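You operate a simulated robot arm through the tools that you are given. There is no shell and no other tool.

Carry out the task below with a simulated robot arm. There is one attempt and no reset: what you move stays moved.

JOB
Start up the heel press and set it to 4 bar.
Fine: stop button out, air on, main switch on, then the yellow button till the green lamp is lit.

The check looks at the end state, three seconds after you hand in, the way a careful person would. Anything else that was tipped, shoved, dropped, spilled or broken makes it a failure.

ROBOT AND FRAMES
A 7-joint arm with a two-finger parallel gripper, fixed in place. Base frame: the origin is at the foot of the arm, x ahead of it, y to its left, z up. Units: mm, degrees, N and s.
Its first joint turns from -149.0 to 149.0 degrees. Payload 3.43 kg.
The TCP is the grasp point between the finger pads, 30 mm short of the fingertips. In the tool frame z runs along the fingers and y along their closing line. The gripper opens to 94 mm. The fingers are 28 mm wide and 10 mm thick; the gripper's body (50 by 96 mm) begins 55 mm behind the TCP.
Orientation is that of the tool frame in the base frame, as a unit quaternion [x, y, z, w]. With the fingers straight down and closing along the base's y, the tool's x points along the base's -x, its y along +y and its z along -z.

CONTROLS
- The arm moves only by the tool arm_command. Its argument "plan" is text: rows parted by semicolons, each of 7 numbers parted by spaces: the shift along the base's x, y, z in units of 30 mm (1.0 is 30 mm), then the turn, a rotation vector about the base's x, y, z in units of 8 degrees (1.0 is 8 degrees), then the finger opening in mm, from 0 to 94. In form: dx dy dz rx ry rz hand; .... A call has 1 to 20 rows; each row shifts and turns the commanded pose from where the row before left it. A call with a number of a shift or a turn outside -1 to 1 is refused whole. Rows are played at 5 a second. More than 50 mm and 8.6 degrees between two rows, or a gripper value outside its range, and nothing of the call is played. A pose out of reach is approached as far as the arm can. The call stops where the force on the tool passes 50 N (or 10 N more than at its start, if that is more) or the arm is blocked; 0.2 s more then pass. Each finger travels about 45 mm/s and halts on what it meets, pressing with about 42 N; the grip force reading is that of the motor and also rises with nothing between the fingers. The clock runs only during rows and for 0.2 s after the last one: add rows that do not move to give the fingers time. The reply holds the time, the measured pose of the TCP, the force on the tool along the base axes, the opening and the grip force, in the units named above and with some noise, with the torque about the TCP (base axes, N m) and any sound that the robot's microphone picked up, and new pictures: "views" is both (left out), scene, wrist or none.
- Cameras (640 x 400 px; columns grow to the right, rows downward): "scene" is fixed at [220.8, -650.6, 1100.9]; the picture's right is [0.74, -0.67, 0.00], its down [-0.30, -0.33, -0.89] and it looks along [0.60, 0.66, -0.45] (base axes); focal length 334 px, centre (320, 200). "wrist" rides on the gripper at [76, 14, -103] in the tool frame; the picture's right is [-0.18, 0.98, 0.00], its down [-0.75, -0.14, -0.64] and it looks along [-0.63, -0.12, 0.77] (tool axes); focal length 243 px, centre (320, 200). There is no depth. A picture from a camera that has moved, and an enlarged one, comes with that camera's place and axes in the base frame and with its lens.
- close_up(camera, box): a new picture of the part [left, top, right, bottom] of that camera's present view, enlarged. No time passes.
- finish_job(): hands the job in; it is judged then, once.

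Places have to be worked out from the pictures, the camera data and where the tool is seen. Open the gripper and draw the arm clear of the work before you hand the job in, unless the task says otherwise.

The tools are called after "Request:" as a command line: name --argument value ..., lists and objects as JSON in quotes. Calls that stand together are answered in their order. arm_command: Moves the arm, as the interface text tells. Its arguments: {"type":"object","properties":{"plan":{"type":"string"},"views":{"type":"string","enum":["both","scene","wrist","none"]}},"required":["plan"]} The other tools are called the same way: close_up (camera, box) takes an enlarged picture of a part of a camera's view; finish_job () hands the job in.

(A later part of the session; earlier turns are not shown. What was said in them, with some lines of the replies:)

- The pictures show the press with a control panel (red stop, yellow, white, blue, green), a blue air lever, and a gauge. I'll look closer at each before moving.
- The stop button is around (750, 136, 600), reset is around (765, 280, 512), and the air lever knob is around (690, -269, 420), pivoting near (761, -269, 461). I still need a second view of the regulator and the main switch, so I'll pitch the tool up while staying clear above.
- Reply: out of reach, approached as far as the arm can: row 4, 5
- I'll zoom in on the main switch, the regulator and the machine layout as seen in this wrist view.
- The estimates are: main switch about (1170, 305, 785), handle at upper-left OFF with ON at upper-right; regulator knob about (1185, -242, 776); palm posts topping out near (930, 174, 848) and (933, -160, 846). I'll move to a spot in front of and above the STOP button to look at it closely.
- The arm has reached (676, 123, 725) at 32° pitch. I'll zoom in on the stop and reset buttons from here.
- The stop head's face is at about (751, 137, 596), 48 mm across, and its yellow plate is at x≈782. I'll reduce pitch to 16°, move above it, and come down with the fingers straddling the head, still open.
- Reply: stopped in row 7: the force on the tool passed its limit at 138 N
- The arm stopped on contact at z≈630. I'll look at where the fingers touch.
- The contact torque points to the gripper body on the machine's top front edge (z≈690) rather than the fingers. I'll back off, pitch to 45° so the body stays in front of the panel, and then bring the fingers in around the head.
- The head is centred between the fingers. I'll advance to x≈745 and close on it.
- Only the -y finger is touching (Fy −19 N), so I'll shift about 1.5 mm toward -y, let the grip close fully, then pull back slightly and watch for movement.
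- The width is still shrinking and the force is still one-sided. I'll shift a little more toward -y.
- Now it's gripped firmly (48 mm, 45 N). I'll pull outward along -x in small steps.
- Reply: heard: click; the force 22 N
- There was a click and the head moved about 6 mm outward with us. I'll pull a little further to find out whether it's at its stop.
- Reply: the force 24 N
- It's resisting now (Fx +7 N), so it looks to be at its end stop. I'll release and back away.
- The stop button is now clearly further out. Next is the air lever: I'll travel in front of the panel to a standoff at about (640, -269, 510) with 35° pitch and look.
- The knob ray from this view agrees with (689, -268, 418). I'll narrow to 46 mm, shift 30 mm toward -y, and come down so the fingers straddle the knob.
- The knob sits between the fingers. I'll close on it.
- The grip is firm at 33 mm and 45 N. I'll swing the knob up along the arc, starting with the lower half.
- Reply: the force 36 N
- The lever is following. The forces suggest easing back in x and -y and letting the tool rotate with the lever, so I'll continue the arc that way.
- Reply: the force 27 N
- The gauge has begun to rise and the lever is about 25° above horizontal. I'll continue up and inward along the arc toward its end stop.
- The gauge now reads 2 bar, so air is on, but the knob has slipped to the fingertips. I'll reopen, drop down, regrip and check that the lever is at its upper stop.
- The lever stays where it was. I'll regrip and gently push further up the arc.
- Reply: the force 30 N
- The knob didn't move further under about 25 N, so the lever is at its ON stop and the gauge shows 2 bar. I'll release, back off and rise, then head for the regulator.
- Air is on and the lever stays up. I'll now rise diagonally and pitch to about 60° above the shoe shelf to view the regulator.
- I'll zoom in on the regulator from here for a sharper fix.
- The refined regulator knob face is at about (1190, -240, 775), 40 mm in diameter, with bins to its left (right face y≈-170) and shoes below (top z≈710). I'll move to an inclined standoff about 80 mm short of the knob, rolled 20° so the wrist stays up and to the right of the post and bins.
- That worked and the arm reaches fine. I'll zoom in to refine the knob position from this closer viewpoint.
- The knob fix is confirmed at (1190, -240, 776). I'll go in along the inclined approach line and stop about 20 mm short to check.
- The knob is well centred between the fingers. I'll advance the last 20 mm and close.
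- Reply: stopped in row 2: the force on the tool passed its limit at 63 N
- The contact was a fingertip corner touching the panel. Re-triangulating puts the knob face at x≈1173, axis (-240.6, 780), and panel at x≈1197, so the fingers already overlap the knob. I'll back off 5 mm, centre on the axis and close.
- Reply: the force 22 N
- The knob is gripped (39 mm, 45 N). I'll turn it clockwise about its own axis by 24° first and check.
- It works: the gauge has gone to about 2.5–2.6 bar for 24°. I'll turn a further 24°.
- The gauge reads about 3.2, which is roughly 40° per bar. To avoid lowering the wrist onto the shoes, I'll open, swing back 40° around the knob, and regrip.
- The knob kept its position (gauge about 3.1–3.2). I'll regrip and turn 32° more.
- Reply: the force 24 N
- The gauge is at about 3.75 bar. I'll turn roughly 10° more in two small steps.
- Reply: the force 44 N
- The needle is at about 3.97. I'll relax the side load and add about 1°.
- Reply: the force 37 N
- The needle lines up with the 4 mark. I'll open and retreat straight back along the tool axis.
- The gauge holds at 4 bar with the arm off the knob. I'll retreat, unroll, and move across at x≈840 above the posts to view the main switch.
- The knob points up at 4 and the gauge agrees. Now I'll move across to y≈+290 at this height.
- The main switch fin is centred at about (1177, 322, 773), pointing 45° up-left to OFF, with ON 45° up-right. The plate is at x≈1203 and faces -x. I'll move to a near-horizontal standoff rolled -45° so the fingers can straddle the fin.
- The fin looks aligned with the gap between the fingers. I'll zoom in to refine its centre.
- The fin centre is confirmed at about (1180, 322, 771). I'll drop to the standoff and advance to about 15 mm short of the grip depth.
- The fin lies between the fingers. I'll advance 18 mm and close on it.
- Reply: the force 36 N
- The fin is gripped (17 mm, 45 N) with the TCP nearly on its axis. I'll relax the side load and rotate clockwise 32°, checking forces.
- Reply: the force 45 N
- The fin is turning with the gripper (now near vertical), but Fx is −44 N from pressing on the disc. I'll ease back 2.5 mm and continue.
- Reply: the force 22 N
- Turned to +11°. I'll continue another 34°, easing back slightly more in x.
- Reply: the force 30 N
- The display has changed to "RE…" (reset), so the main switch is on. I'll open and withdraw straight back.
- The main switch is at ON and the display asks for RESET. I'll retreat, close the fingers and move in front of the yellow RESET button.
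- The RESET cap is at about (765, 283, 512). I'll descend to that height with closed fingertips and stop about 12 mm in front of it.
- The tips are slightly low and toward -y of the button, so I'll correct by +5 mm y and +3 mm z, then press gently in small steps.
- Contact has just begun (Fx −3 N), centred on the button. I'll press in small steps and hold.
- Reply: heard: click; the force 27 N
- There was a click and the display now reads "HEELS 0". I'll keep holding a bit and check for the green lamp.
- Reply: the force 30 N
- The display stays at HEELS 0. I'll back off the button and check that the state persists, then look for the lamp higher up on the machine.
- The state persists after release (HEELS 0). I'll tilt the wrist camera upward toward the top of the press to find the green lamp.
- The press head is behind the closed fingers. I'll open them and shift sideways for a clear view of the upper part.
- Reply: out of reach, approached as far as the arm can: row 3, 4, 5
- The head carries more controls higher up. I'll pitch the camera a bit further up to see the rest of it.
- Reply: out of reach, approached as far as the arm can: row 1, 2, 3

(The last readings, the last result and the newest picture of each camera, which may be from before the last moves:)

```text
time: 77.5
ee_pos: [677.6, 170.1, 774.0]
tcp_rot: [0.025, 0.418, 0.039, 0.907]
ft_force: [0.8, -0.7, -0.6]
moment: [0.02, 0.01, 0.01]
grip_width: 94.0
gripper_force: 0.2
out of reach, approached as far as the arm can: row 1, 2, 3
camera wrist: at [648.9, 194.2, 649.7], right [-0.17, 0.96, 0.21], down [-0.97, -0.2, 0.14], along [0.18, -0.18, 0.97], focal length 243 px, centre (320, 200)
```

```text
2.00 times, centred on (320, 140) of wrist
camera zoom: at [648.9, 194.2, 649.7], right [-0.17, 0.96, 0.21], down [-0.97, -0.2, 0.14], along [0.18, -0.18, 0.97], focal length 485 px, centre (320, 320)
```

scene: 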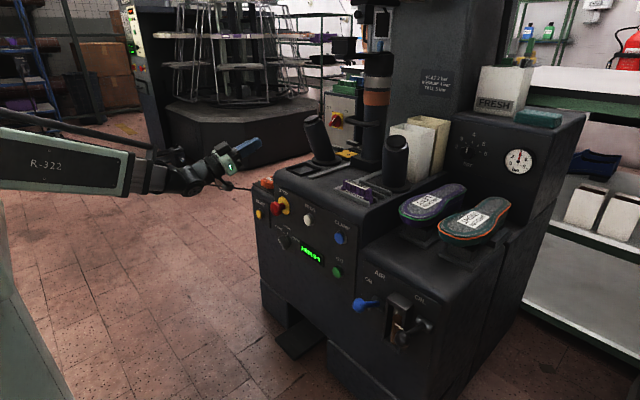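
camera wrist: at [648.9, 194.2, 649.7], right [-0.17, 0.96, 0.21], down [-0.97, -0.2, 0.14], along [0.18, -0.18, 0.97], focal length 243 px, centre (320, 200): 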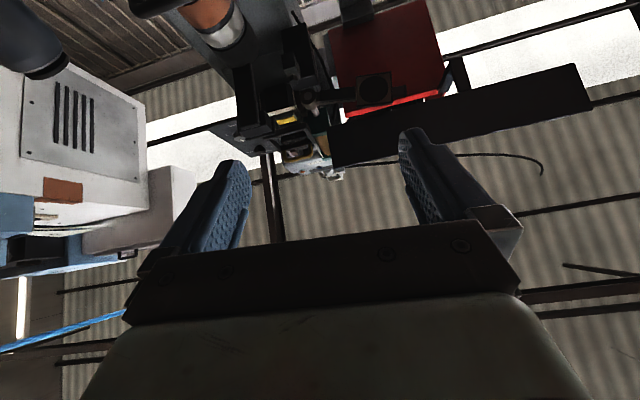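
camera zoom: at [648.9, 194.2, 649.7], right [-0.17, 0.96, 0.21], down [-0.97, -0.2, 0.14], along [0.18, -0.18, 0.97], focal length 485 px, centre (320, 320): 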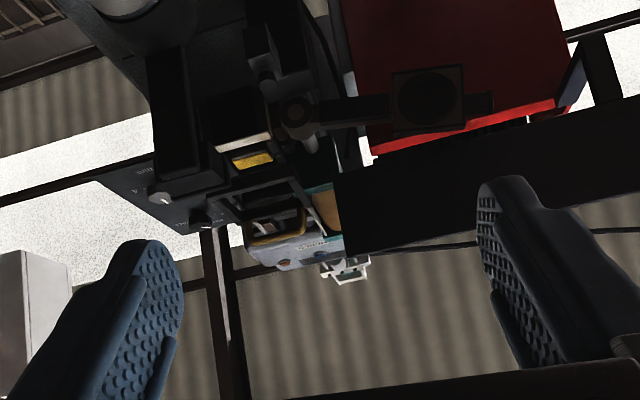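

Request:
close_up --camera "wrist" --box '[210, 70, 370, 190]'

Request:
close_up --camera "scene" --box '[330, 255, 346, 265]'

Request:
close_up --camera "scene" --box '[330, 0, 530, 125]'

```text
3.33 times, centred on (290, 130) of wrist
camera zoom: at [648.9, 194.2, 649.7], right [-0.17, 0.96, 0.21], down [-0.97, -0.2, 0.14], along [0.18, -0.18, 0.97], focal length 809 px, centre (420, 433)
```

zoom: 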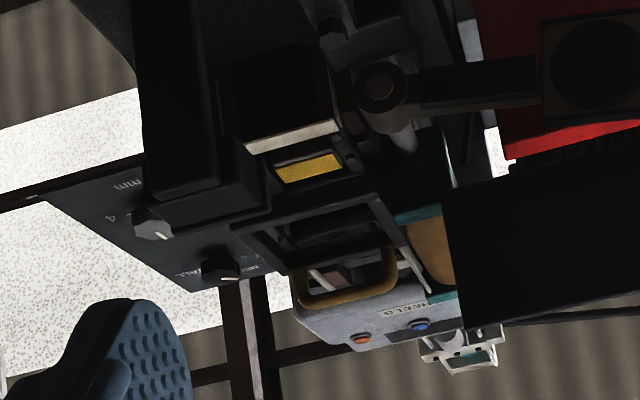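

```text
16.00 times, centred on (338, 260) of scene
camera zoom: at [220.8, -650.6, 1100.9], right [0.74, -0.67, 0.0], down [-0.3, -0.33, -0.89], along [0.6, 0.66, -0.45], focal length 5344 px, centre (32, -760)
```

zoom: 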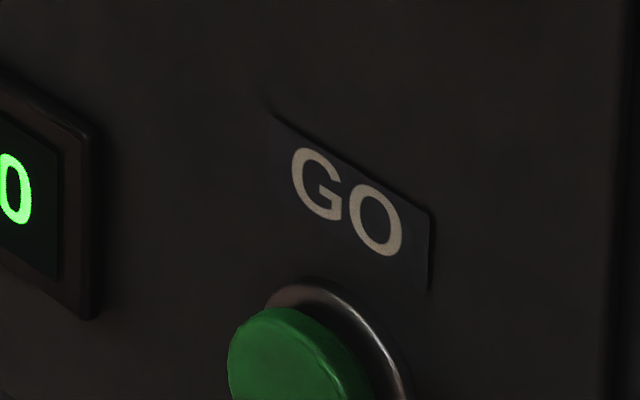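

```text
3.20 times, centred on (430, 62) of scene
camera zoom: at [220.8, -650.6, 1100.9], right [0.74, -0.67, 0.0], down [-0.3, -0.33, -0.89], along [0.6, 0.66, -0.45], focal length 1069 px, centre (-32, 640)
```

zoom: 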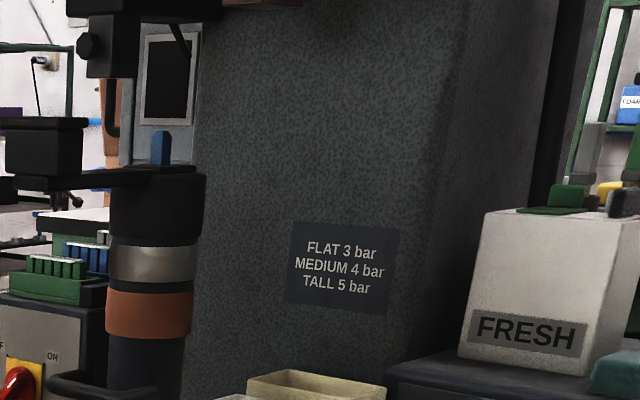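

The lamp isn't visible from below. I'll move to the left side, higher up, with the camera yawed toward the press head.

Request:
arm_command --plan "0.2 0.6 0.5 0 0.9 0 60; 0.2 0.6 0.5 0 0.9 0 60; 0.2 0.6 0.5 0 0.9 0 60; 0.3 0.6 0.5 0 0.9 0 60; 0.3 0.6 0.5 0 0.9 0 60; 0.3 0.6 0.5 0 0.9 0 60; 0.3 0.6 0.5 0 0.3 -0.9 94; 0.3 0 0.5 0 0 -1 94; 0 0 0.5 0 0 -1 94; 0 0 0.5 0 0 -1 94; 0 0 0 0 0 0 94" --views "both"

```text
time: 80.0
ee_pos: [740.6, 296.0, 922.6]
tcp_rot: [0.222, 0.7, -0.148, 0.662]
ft_force: [-0.4, 0.9, 0.7]
moment: [0.01, -0.05, -0.03]
grip_width: 94.0
gripper_force: 0.1
camera wrist: at [658.8, 370.3, 856.3], right [0.5, 0.82, 0.27], down [-0.61, 0.11, 0.79], along [0.62, -0.56, 0.55], focal length 243 px, centre (320, 200)
```

scene: 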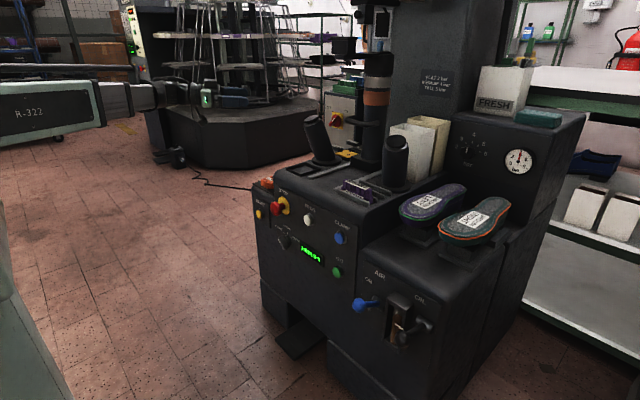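
wrist: 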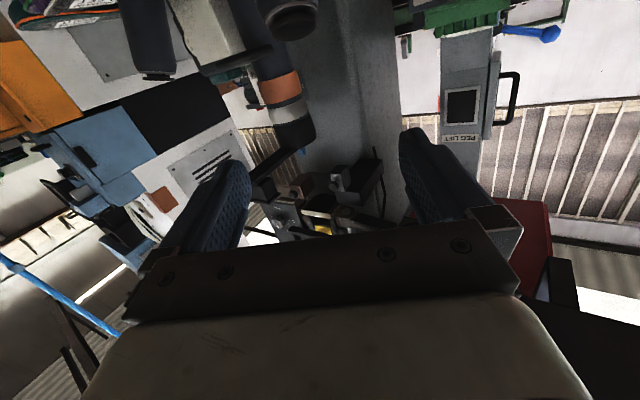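

Request:
arm_command --plan "0 0 -0.3 -0.42 -0.72 -0.08 94; 0 0 -0.3 -0.42 -0.72 -0.08 94; 0 0 -0.3 -0.42 -0.72 -0.08 94; 0 0 0 0 0 0 94" --views "wrist"

Request:
close_up --camera "wrist" --box '[200, 60, 420, 230]'

```text
time: 81.0
ee_pos: [741.4, 295.2, 897.1]
tcp_rot: [0.195, 0.573, -0.184, 0.774]
ft_force: [-0.2, -0.2, 0.3]
moment: [-0.03, 0.0, -0.01]
grip_width: 93.8
gripper_force: 0.1
camera wrist: at [686.3, 357.1, 796.4], right [0.45, 0.85, 0.27], down [-0.8, 0.25, 0.54], along [0.39, -0.45, 0.8], focal length 243 px, centre (320, 200)
```

wrist: 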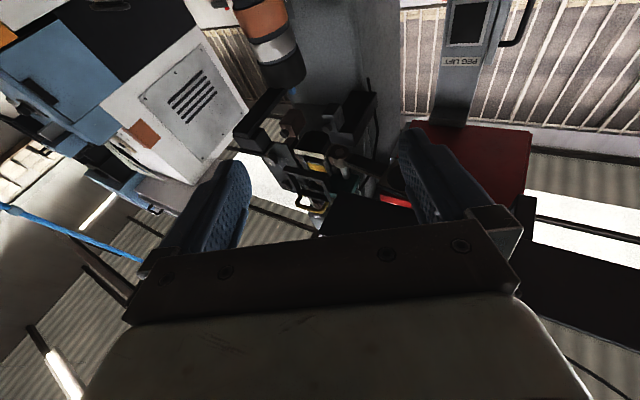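

```text
2.35 times, centred on (310, 145) of wrist
camera zoom: at [686.3, 357.1, 796.4], right [0.45, 0.85, 0.27], down [-0.8, 0.25, 0.54], along [0.39, -0.45, 0.8], focal length 571 px, centre (344, 329)
```

zoom: 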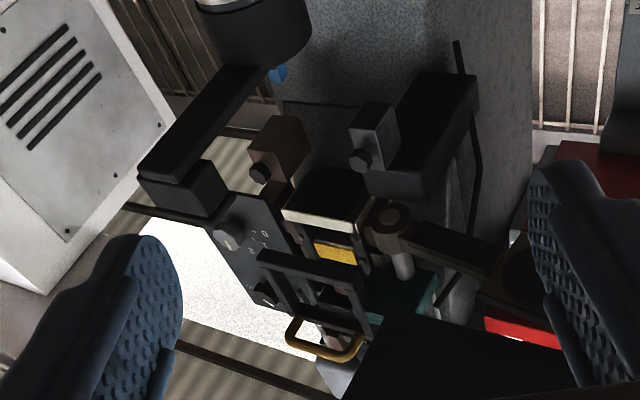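

No lit lamp from here either. I'll try a frontal, higher viewpoint at about (765, 150, 970) with the camera angled slightly upward.

Request:
arm_command --plan "0.1 -0.8 0.3 0.42 0.72 0.08 94; 0.1 -0.8 0.4 0.42 0.72 0.08 94; 0.1 -0.8 0.4 0.42 0.72 0.08 94; 0.1 -0.8 0.4 0.2 0.36 0.5 94; 0.1 -0.8 0.4 0.2 0.36 0.6 94; 0.1 -0.8 0.4 0 0 0.9 94; 0.1 0 0.2 0 0 0.9 94; 0 0 0 0 0 0 94" --views "both"

Request:
close_up --camera "wrist" --box '[160, 40, 480, 240]'

```text
time: 82.8
ee_pos: [761.5, 153.5, 970.0]
tcp_rot: [0.081, 0.768, -0.006, 0.635]
ft_force: [0.8, 0.2, 0.1]
moment: [0.01, 0.03, 0.0]
grip_width: 93.8
gripper_force: 0.0
camera wrist: at [650.1, 189.2, 916.3], right [0.17, 0.95, 0.27], down [-0.51, -0.15, 0.85], along [0.85, -0.28, 0.46], focal length 243 px, centre (320, 200)
```

scene: 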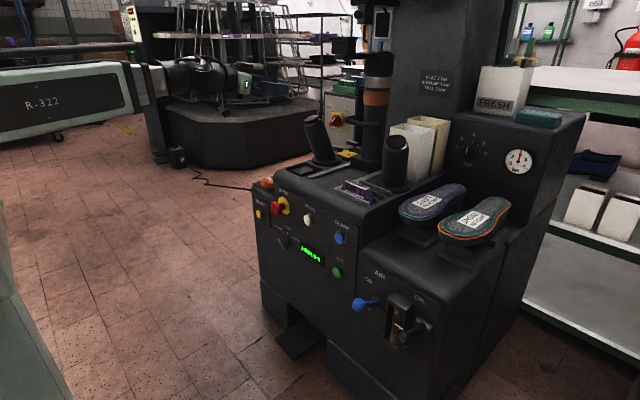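
wrist: 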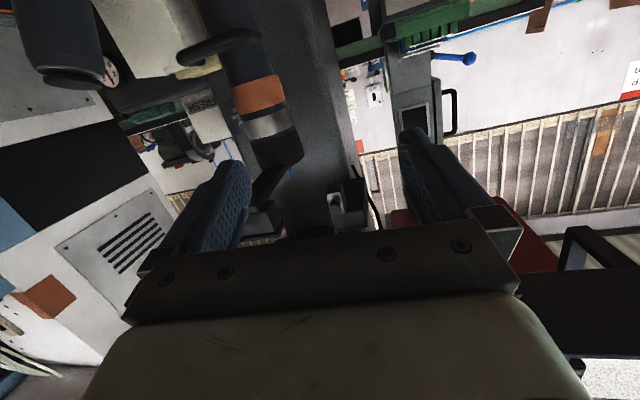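

```text
2.00 times, centred on (320, 140) of wrist
camera zoom: at [650.1, 189.2, 916.3], right [0.17, 0.95, 0.27], down [-0.51, -0.15, 0.85], along [0.85, -0.28, 0.46], focal length 485 px, centre (320, 320)
```

zoom: 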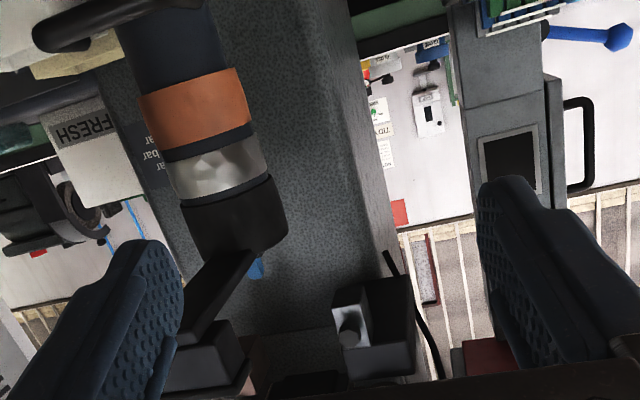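

The head is just below the visible strip, so I'll pitch up another 20° or so here.

Request:
arm_command --plan "0 0 0 0 -0.9 0 94; 0 0 0 0 -0.9 0 94; 0 0 0 0 -0.9 0 94; 0 0 0 0 0 0 94" --views "wrist"

Request:
close_up --camera "wrist" --box '[200, 60, 440, 210]'

```text
time: 83.8
ee_pos: [760.7, 152.6, 970.7]
tcp_rot: [0.083, 0.636, 0.008, 0.767]
ft_force: [0.0, 0.5, -0.4]
moment: [0.02, 0.01, 0.01]
grip_width: 93.8
gripper_force: 0.0
camera wrist: at [677.6, 189.2, 879.0], right [0.06, 0.95, 0.31], down [-0.79, -0.15, 0.6], along [0.62, -0.28, 0.74], focal length 243 px, centre (320, 200)
```

wrist: 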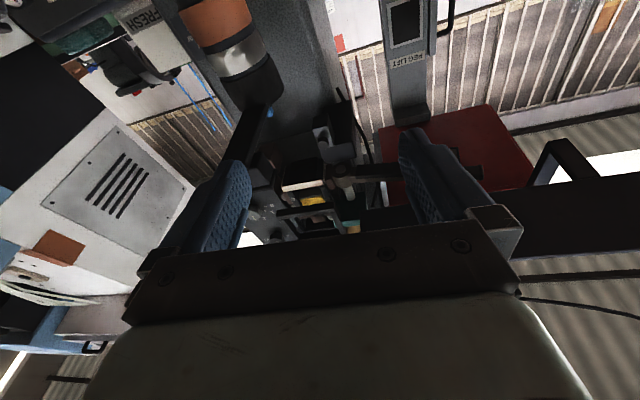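

```text
2.67 times, centred on (320, 135) of wrist
camera zoom: at [677.6, 189.2, 879.0], right [0.06, 0.95, 0.31], down [-0.79, -0.15, 0.6], along [0.62, -0.28, 0.74], focal length 647 px, centre (320, 373)
```

zoom: 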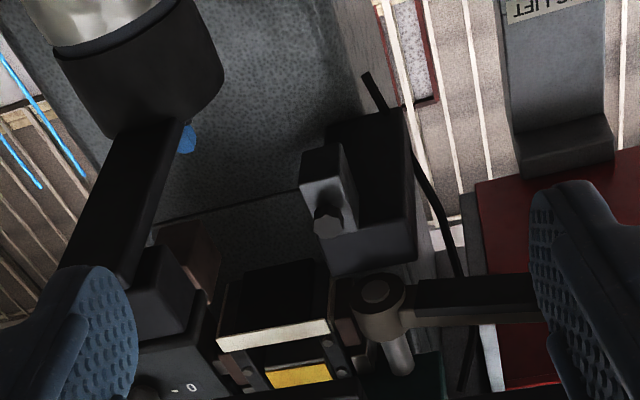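

Request:
arm_command --plan "0 -0.6 0 0 -0.9 0 94; 0 -0.6 0 0 -0.9 0 94; 0 -0.6 0 0 0 0 94; 0 0 0 0 0 0 94" --views "wrist"

Request:
close_up --camera "wrist" --box '[200, 80, 440, 240]'

```text
time: 84.8
ee_pos: [761.3, 98.6, 972.2]
tcp_rot: [0.08, 0.534, 0.02, 0.841]
ft_force: [-0.3, -0.6, -0.1]
moment: [0.0, -0.01, 0.02]
grip_width: 93.7
gripper_force: 0.0
camera wrist: at [702.4, 134.9, 861.8], right [-0.03, 0.95, 0.32], down [-0.91, -0.15, 0.39], along [0.41, -0.28, 0.87], focal length 243 px, centre (320, 200)
```

wrist: 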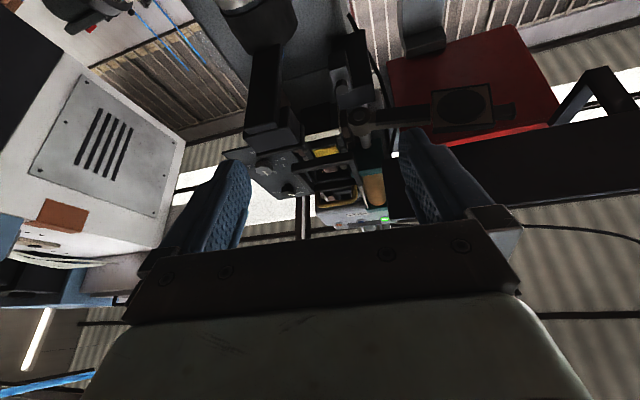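

```text
2.50 times, centred on (320, 160) of wrist
camera zoom: at [702.4, 134.9, 861.8], right [-0.03, 0.95, 0.32], down [-0.91, -0.15, 0.39], along [0.41, -0.28, 0.87], focal length 606 px, centre (320, 300)
```

zoom: 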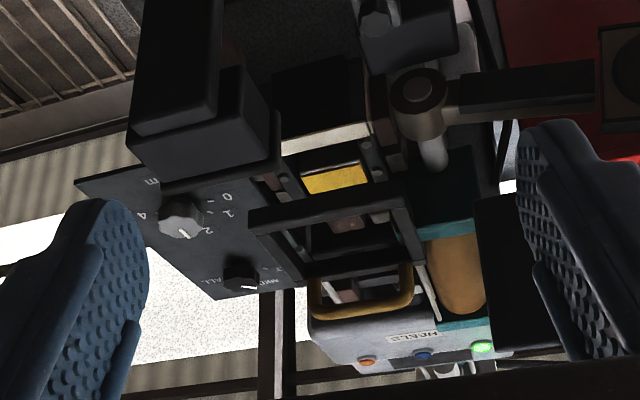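

A bright green lamp is visible on the head next to an orange and a blue one. I'll zoom in to confirm.

Request:
close_up --camera "wrist" --box '[304, 190, 416, 235]'

```text
5.71 times, centred on (360, 212) of wrist
camera zoom: at [702.4, 134.9, 861.8], right [-0.03, 0.95, 0.32], down [-0.91, -0.15, 0.39], along [0.41, -0.28, 0.87], focal length 1386 px, centre (91, 129)
```

zoom: 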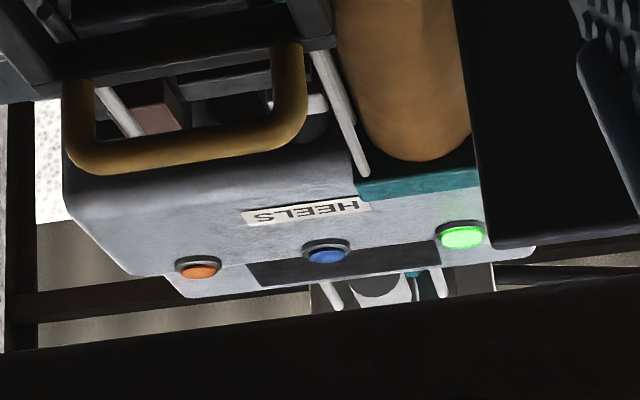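

The green lamp is lit. I'll bring the arm back to a neutral pose clear of the machine and do a last check of everything.

Request:
arm_command --plan "0 0 0 0 0.9 0 94; 0 0 0 0 0.9 0 94; 0 0 0 0 0.9 0 94; 0 0 0 0 0.9 0 94; 0 0 0 0 0.9 0 94; 0 0 0 0 0.9 0 94; 0 0 0 0 0.9 0 94; -0.3 0.3 0 0 0.9 0 94; -0.4 0.5 0 0 0.9 0 94; -0.4 0.5 0 0 0.9 0 94; 0 0 0 0 0 0 94; 0 0 0 0 0 0 94" --views "both"

Request:
close_up --camera "scene" --box '[240, 170, 400, 270]'

Request:
close_up --camera "scene" --box '[450, 120, 546, 180]'

Request:
close_up --camera "scene" --box '[320, 90, 560, 320]'

```text
time: 87.3
ee_pos: [726.9, 138.6, 972.4]
tcp_rot: [0.076, 0.927, -0.032, 0.366]
ft_force: [0.0, 0.7, -0.1]
moment: [0.0, 0.0, -0.01]
grip_width: 94.1
gripper_force: 0.0
camera wrist: at [606.3, 174.0, 993.4], right [0.29, 0.95, 0.12], down [0.09, -0.15, 0.98], along [0.95, -0.28, -0.13], focal length 243 px, centre (320, 200)
```

scene: 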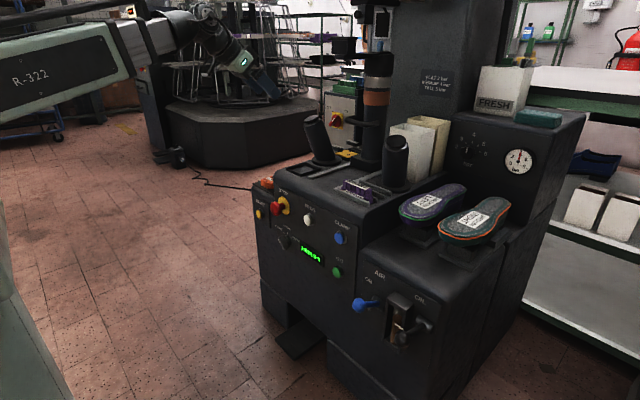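
wrist: 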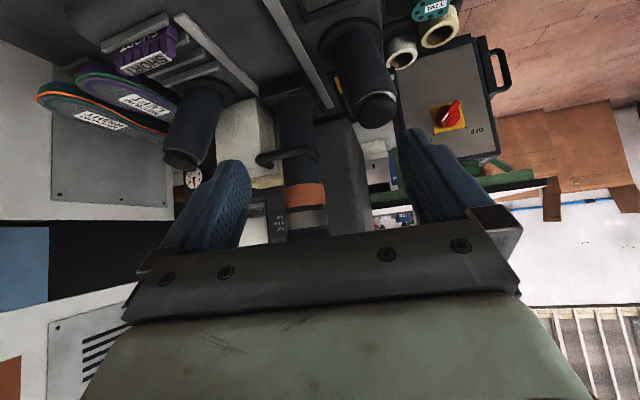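

```text
4.00 times, centred on (320, 220) of scene
camera zoom: at [220.8, -650.6, 1100.9], right [0.74, -0.67, 0.0], down [-0.3, -0.33, -0.89], along [0.6, 0.66, -0.45], focal length 1336 px, centre (320, 120)
```

zoom: 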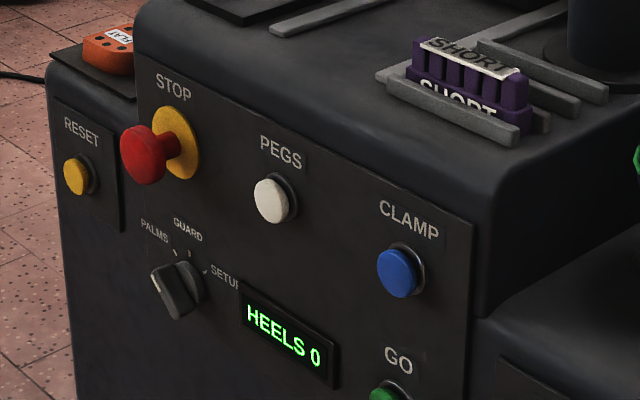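

```text
6.67 times, centred on (498, 150) of scene
camera zoom: at [220.8, -650.6, 1100.9], right [0.74, -0.67, 0.0], down [-0.3, -0.33, -0.89], along [0.6, 0.66, -0.45], focal length 2227 px, centre (-867, 533)
```

zoom: 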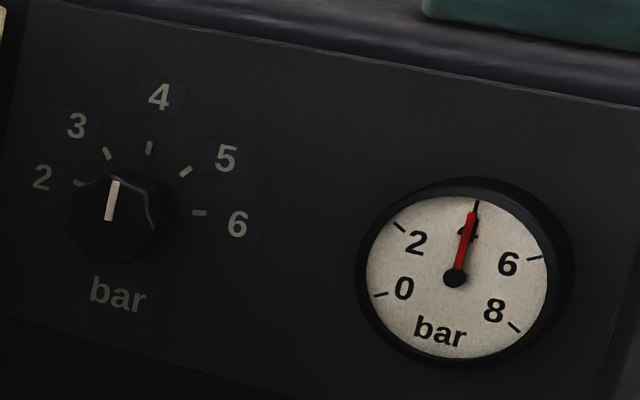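

```text
1.74 times, centred on (440, 205) of scene
camera zoom: at [220.8, -650.6, 1100.9], right [0.74, -0.67, 0.0], down [-0.3, -0.33, -0.89], along [0.6, 0.66, -0.45], focal length 581 px, centre (111, 191)
```

zoom: 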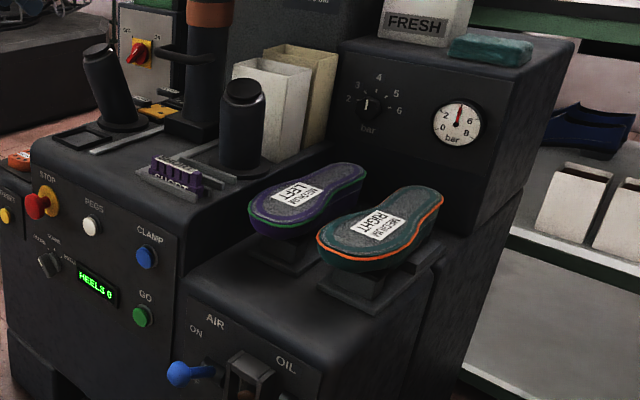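

The stop button is out, the air lever is on, the main switch is on, and the gauge reads 4 bar. The green lamp is lit, the display shows HEELS 0, nothing else has moved, and the arm is clear with the gripper open. I'm handing the job in.

Request:
finish_job

```text
The job is handed in.
```

The heel press is started up and set to 4 bar, and I've handed the job in. I don't have the check's result yet.

- **Stop button:** it was pushed in. I pulled it out until it clicked, and it stayed out.
- **Air:** the lever is up against its ON stop.
- **Pressure:** I turned the regulator from 2 to 4, and the gauge needle sits on the 4 mark.
- **Main switch:** it points to ON.
- **Yellow button:** I held it in. It clicked, the display changed from RESET to HEELS 0, and the green lamp on the press head is lit.

The arm bumped the machine twice along the way. The gripper body hit the front edge above the stop button (138 N at the stop), and a fingertip touched the regulator panel (63 N). I saw no marks or movement from either.

In the last pictures, everything else on and around the press was where it started. The gripper is open and the arm is clear of the machine.
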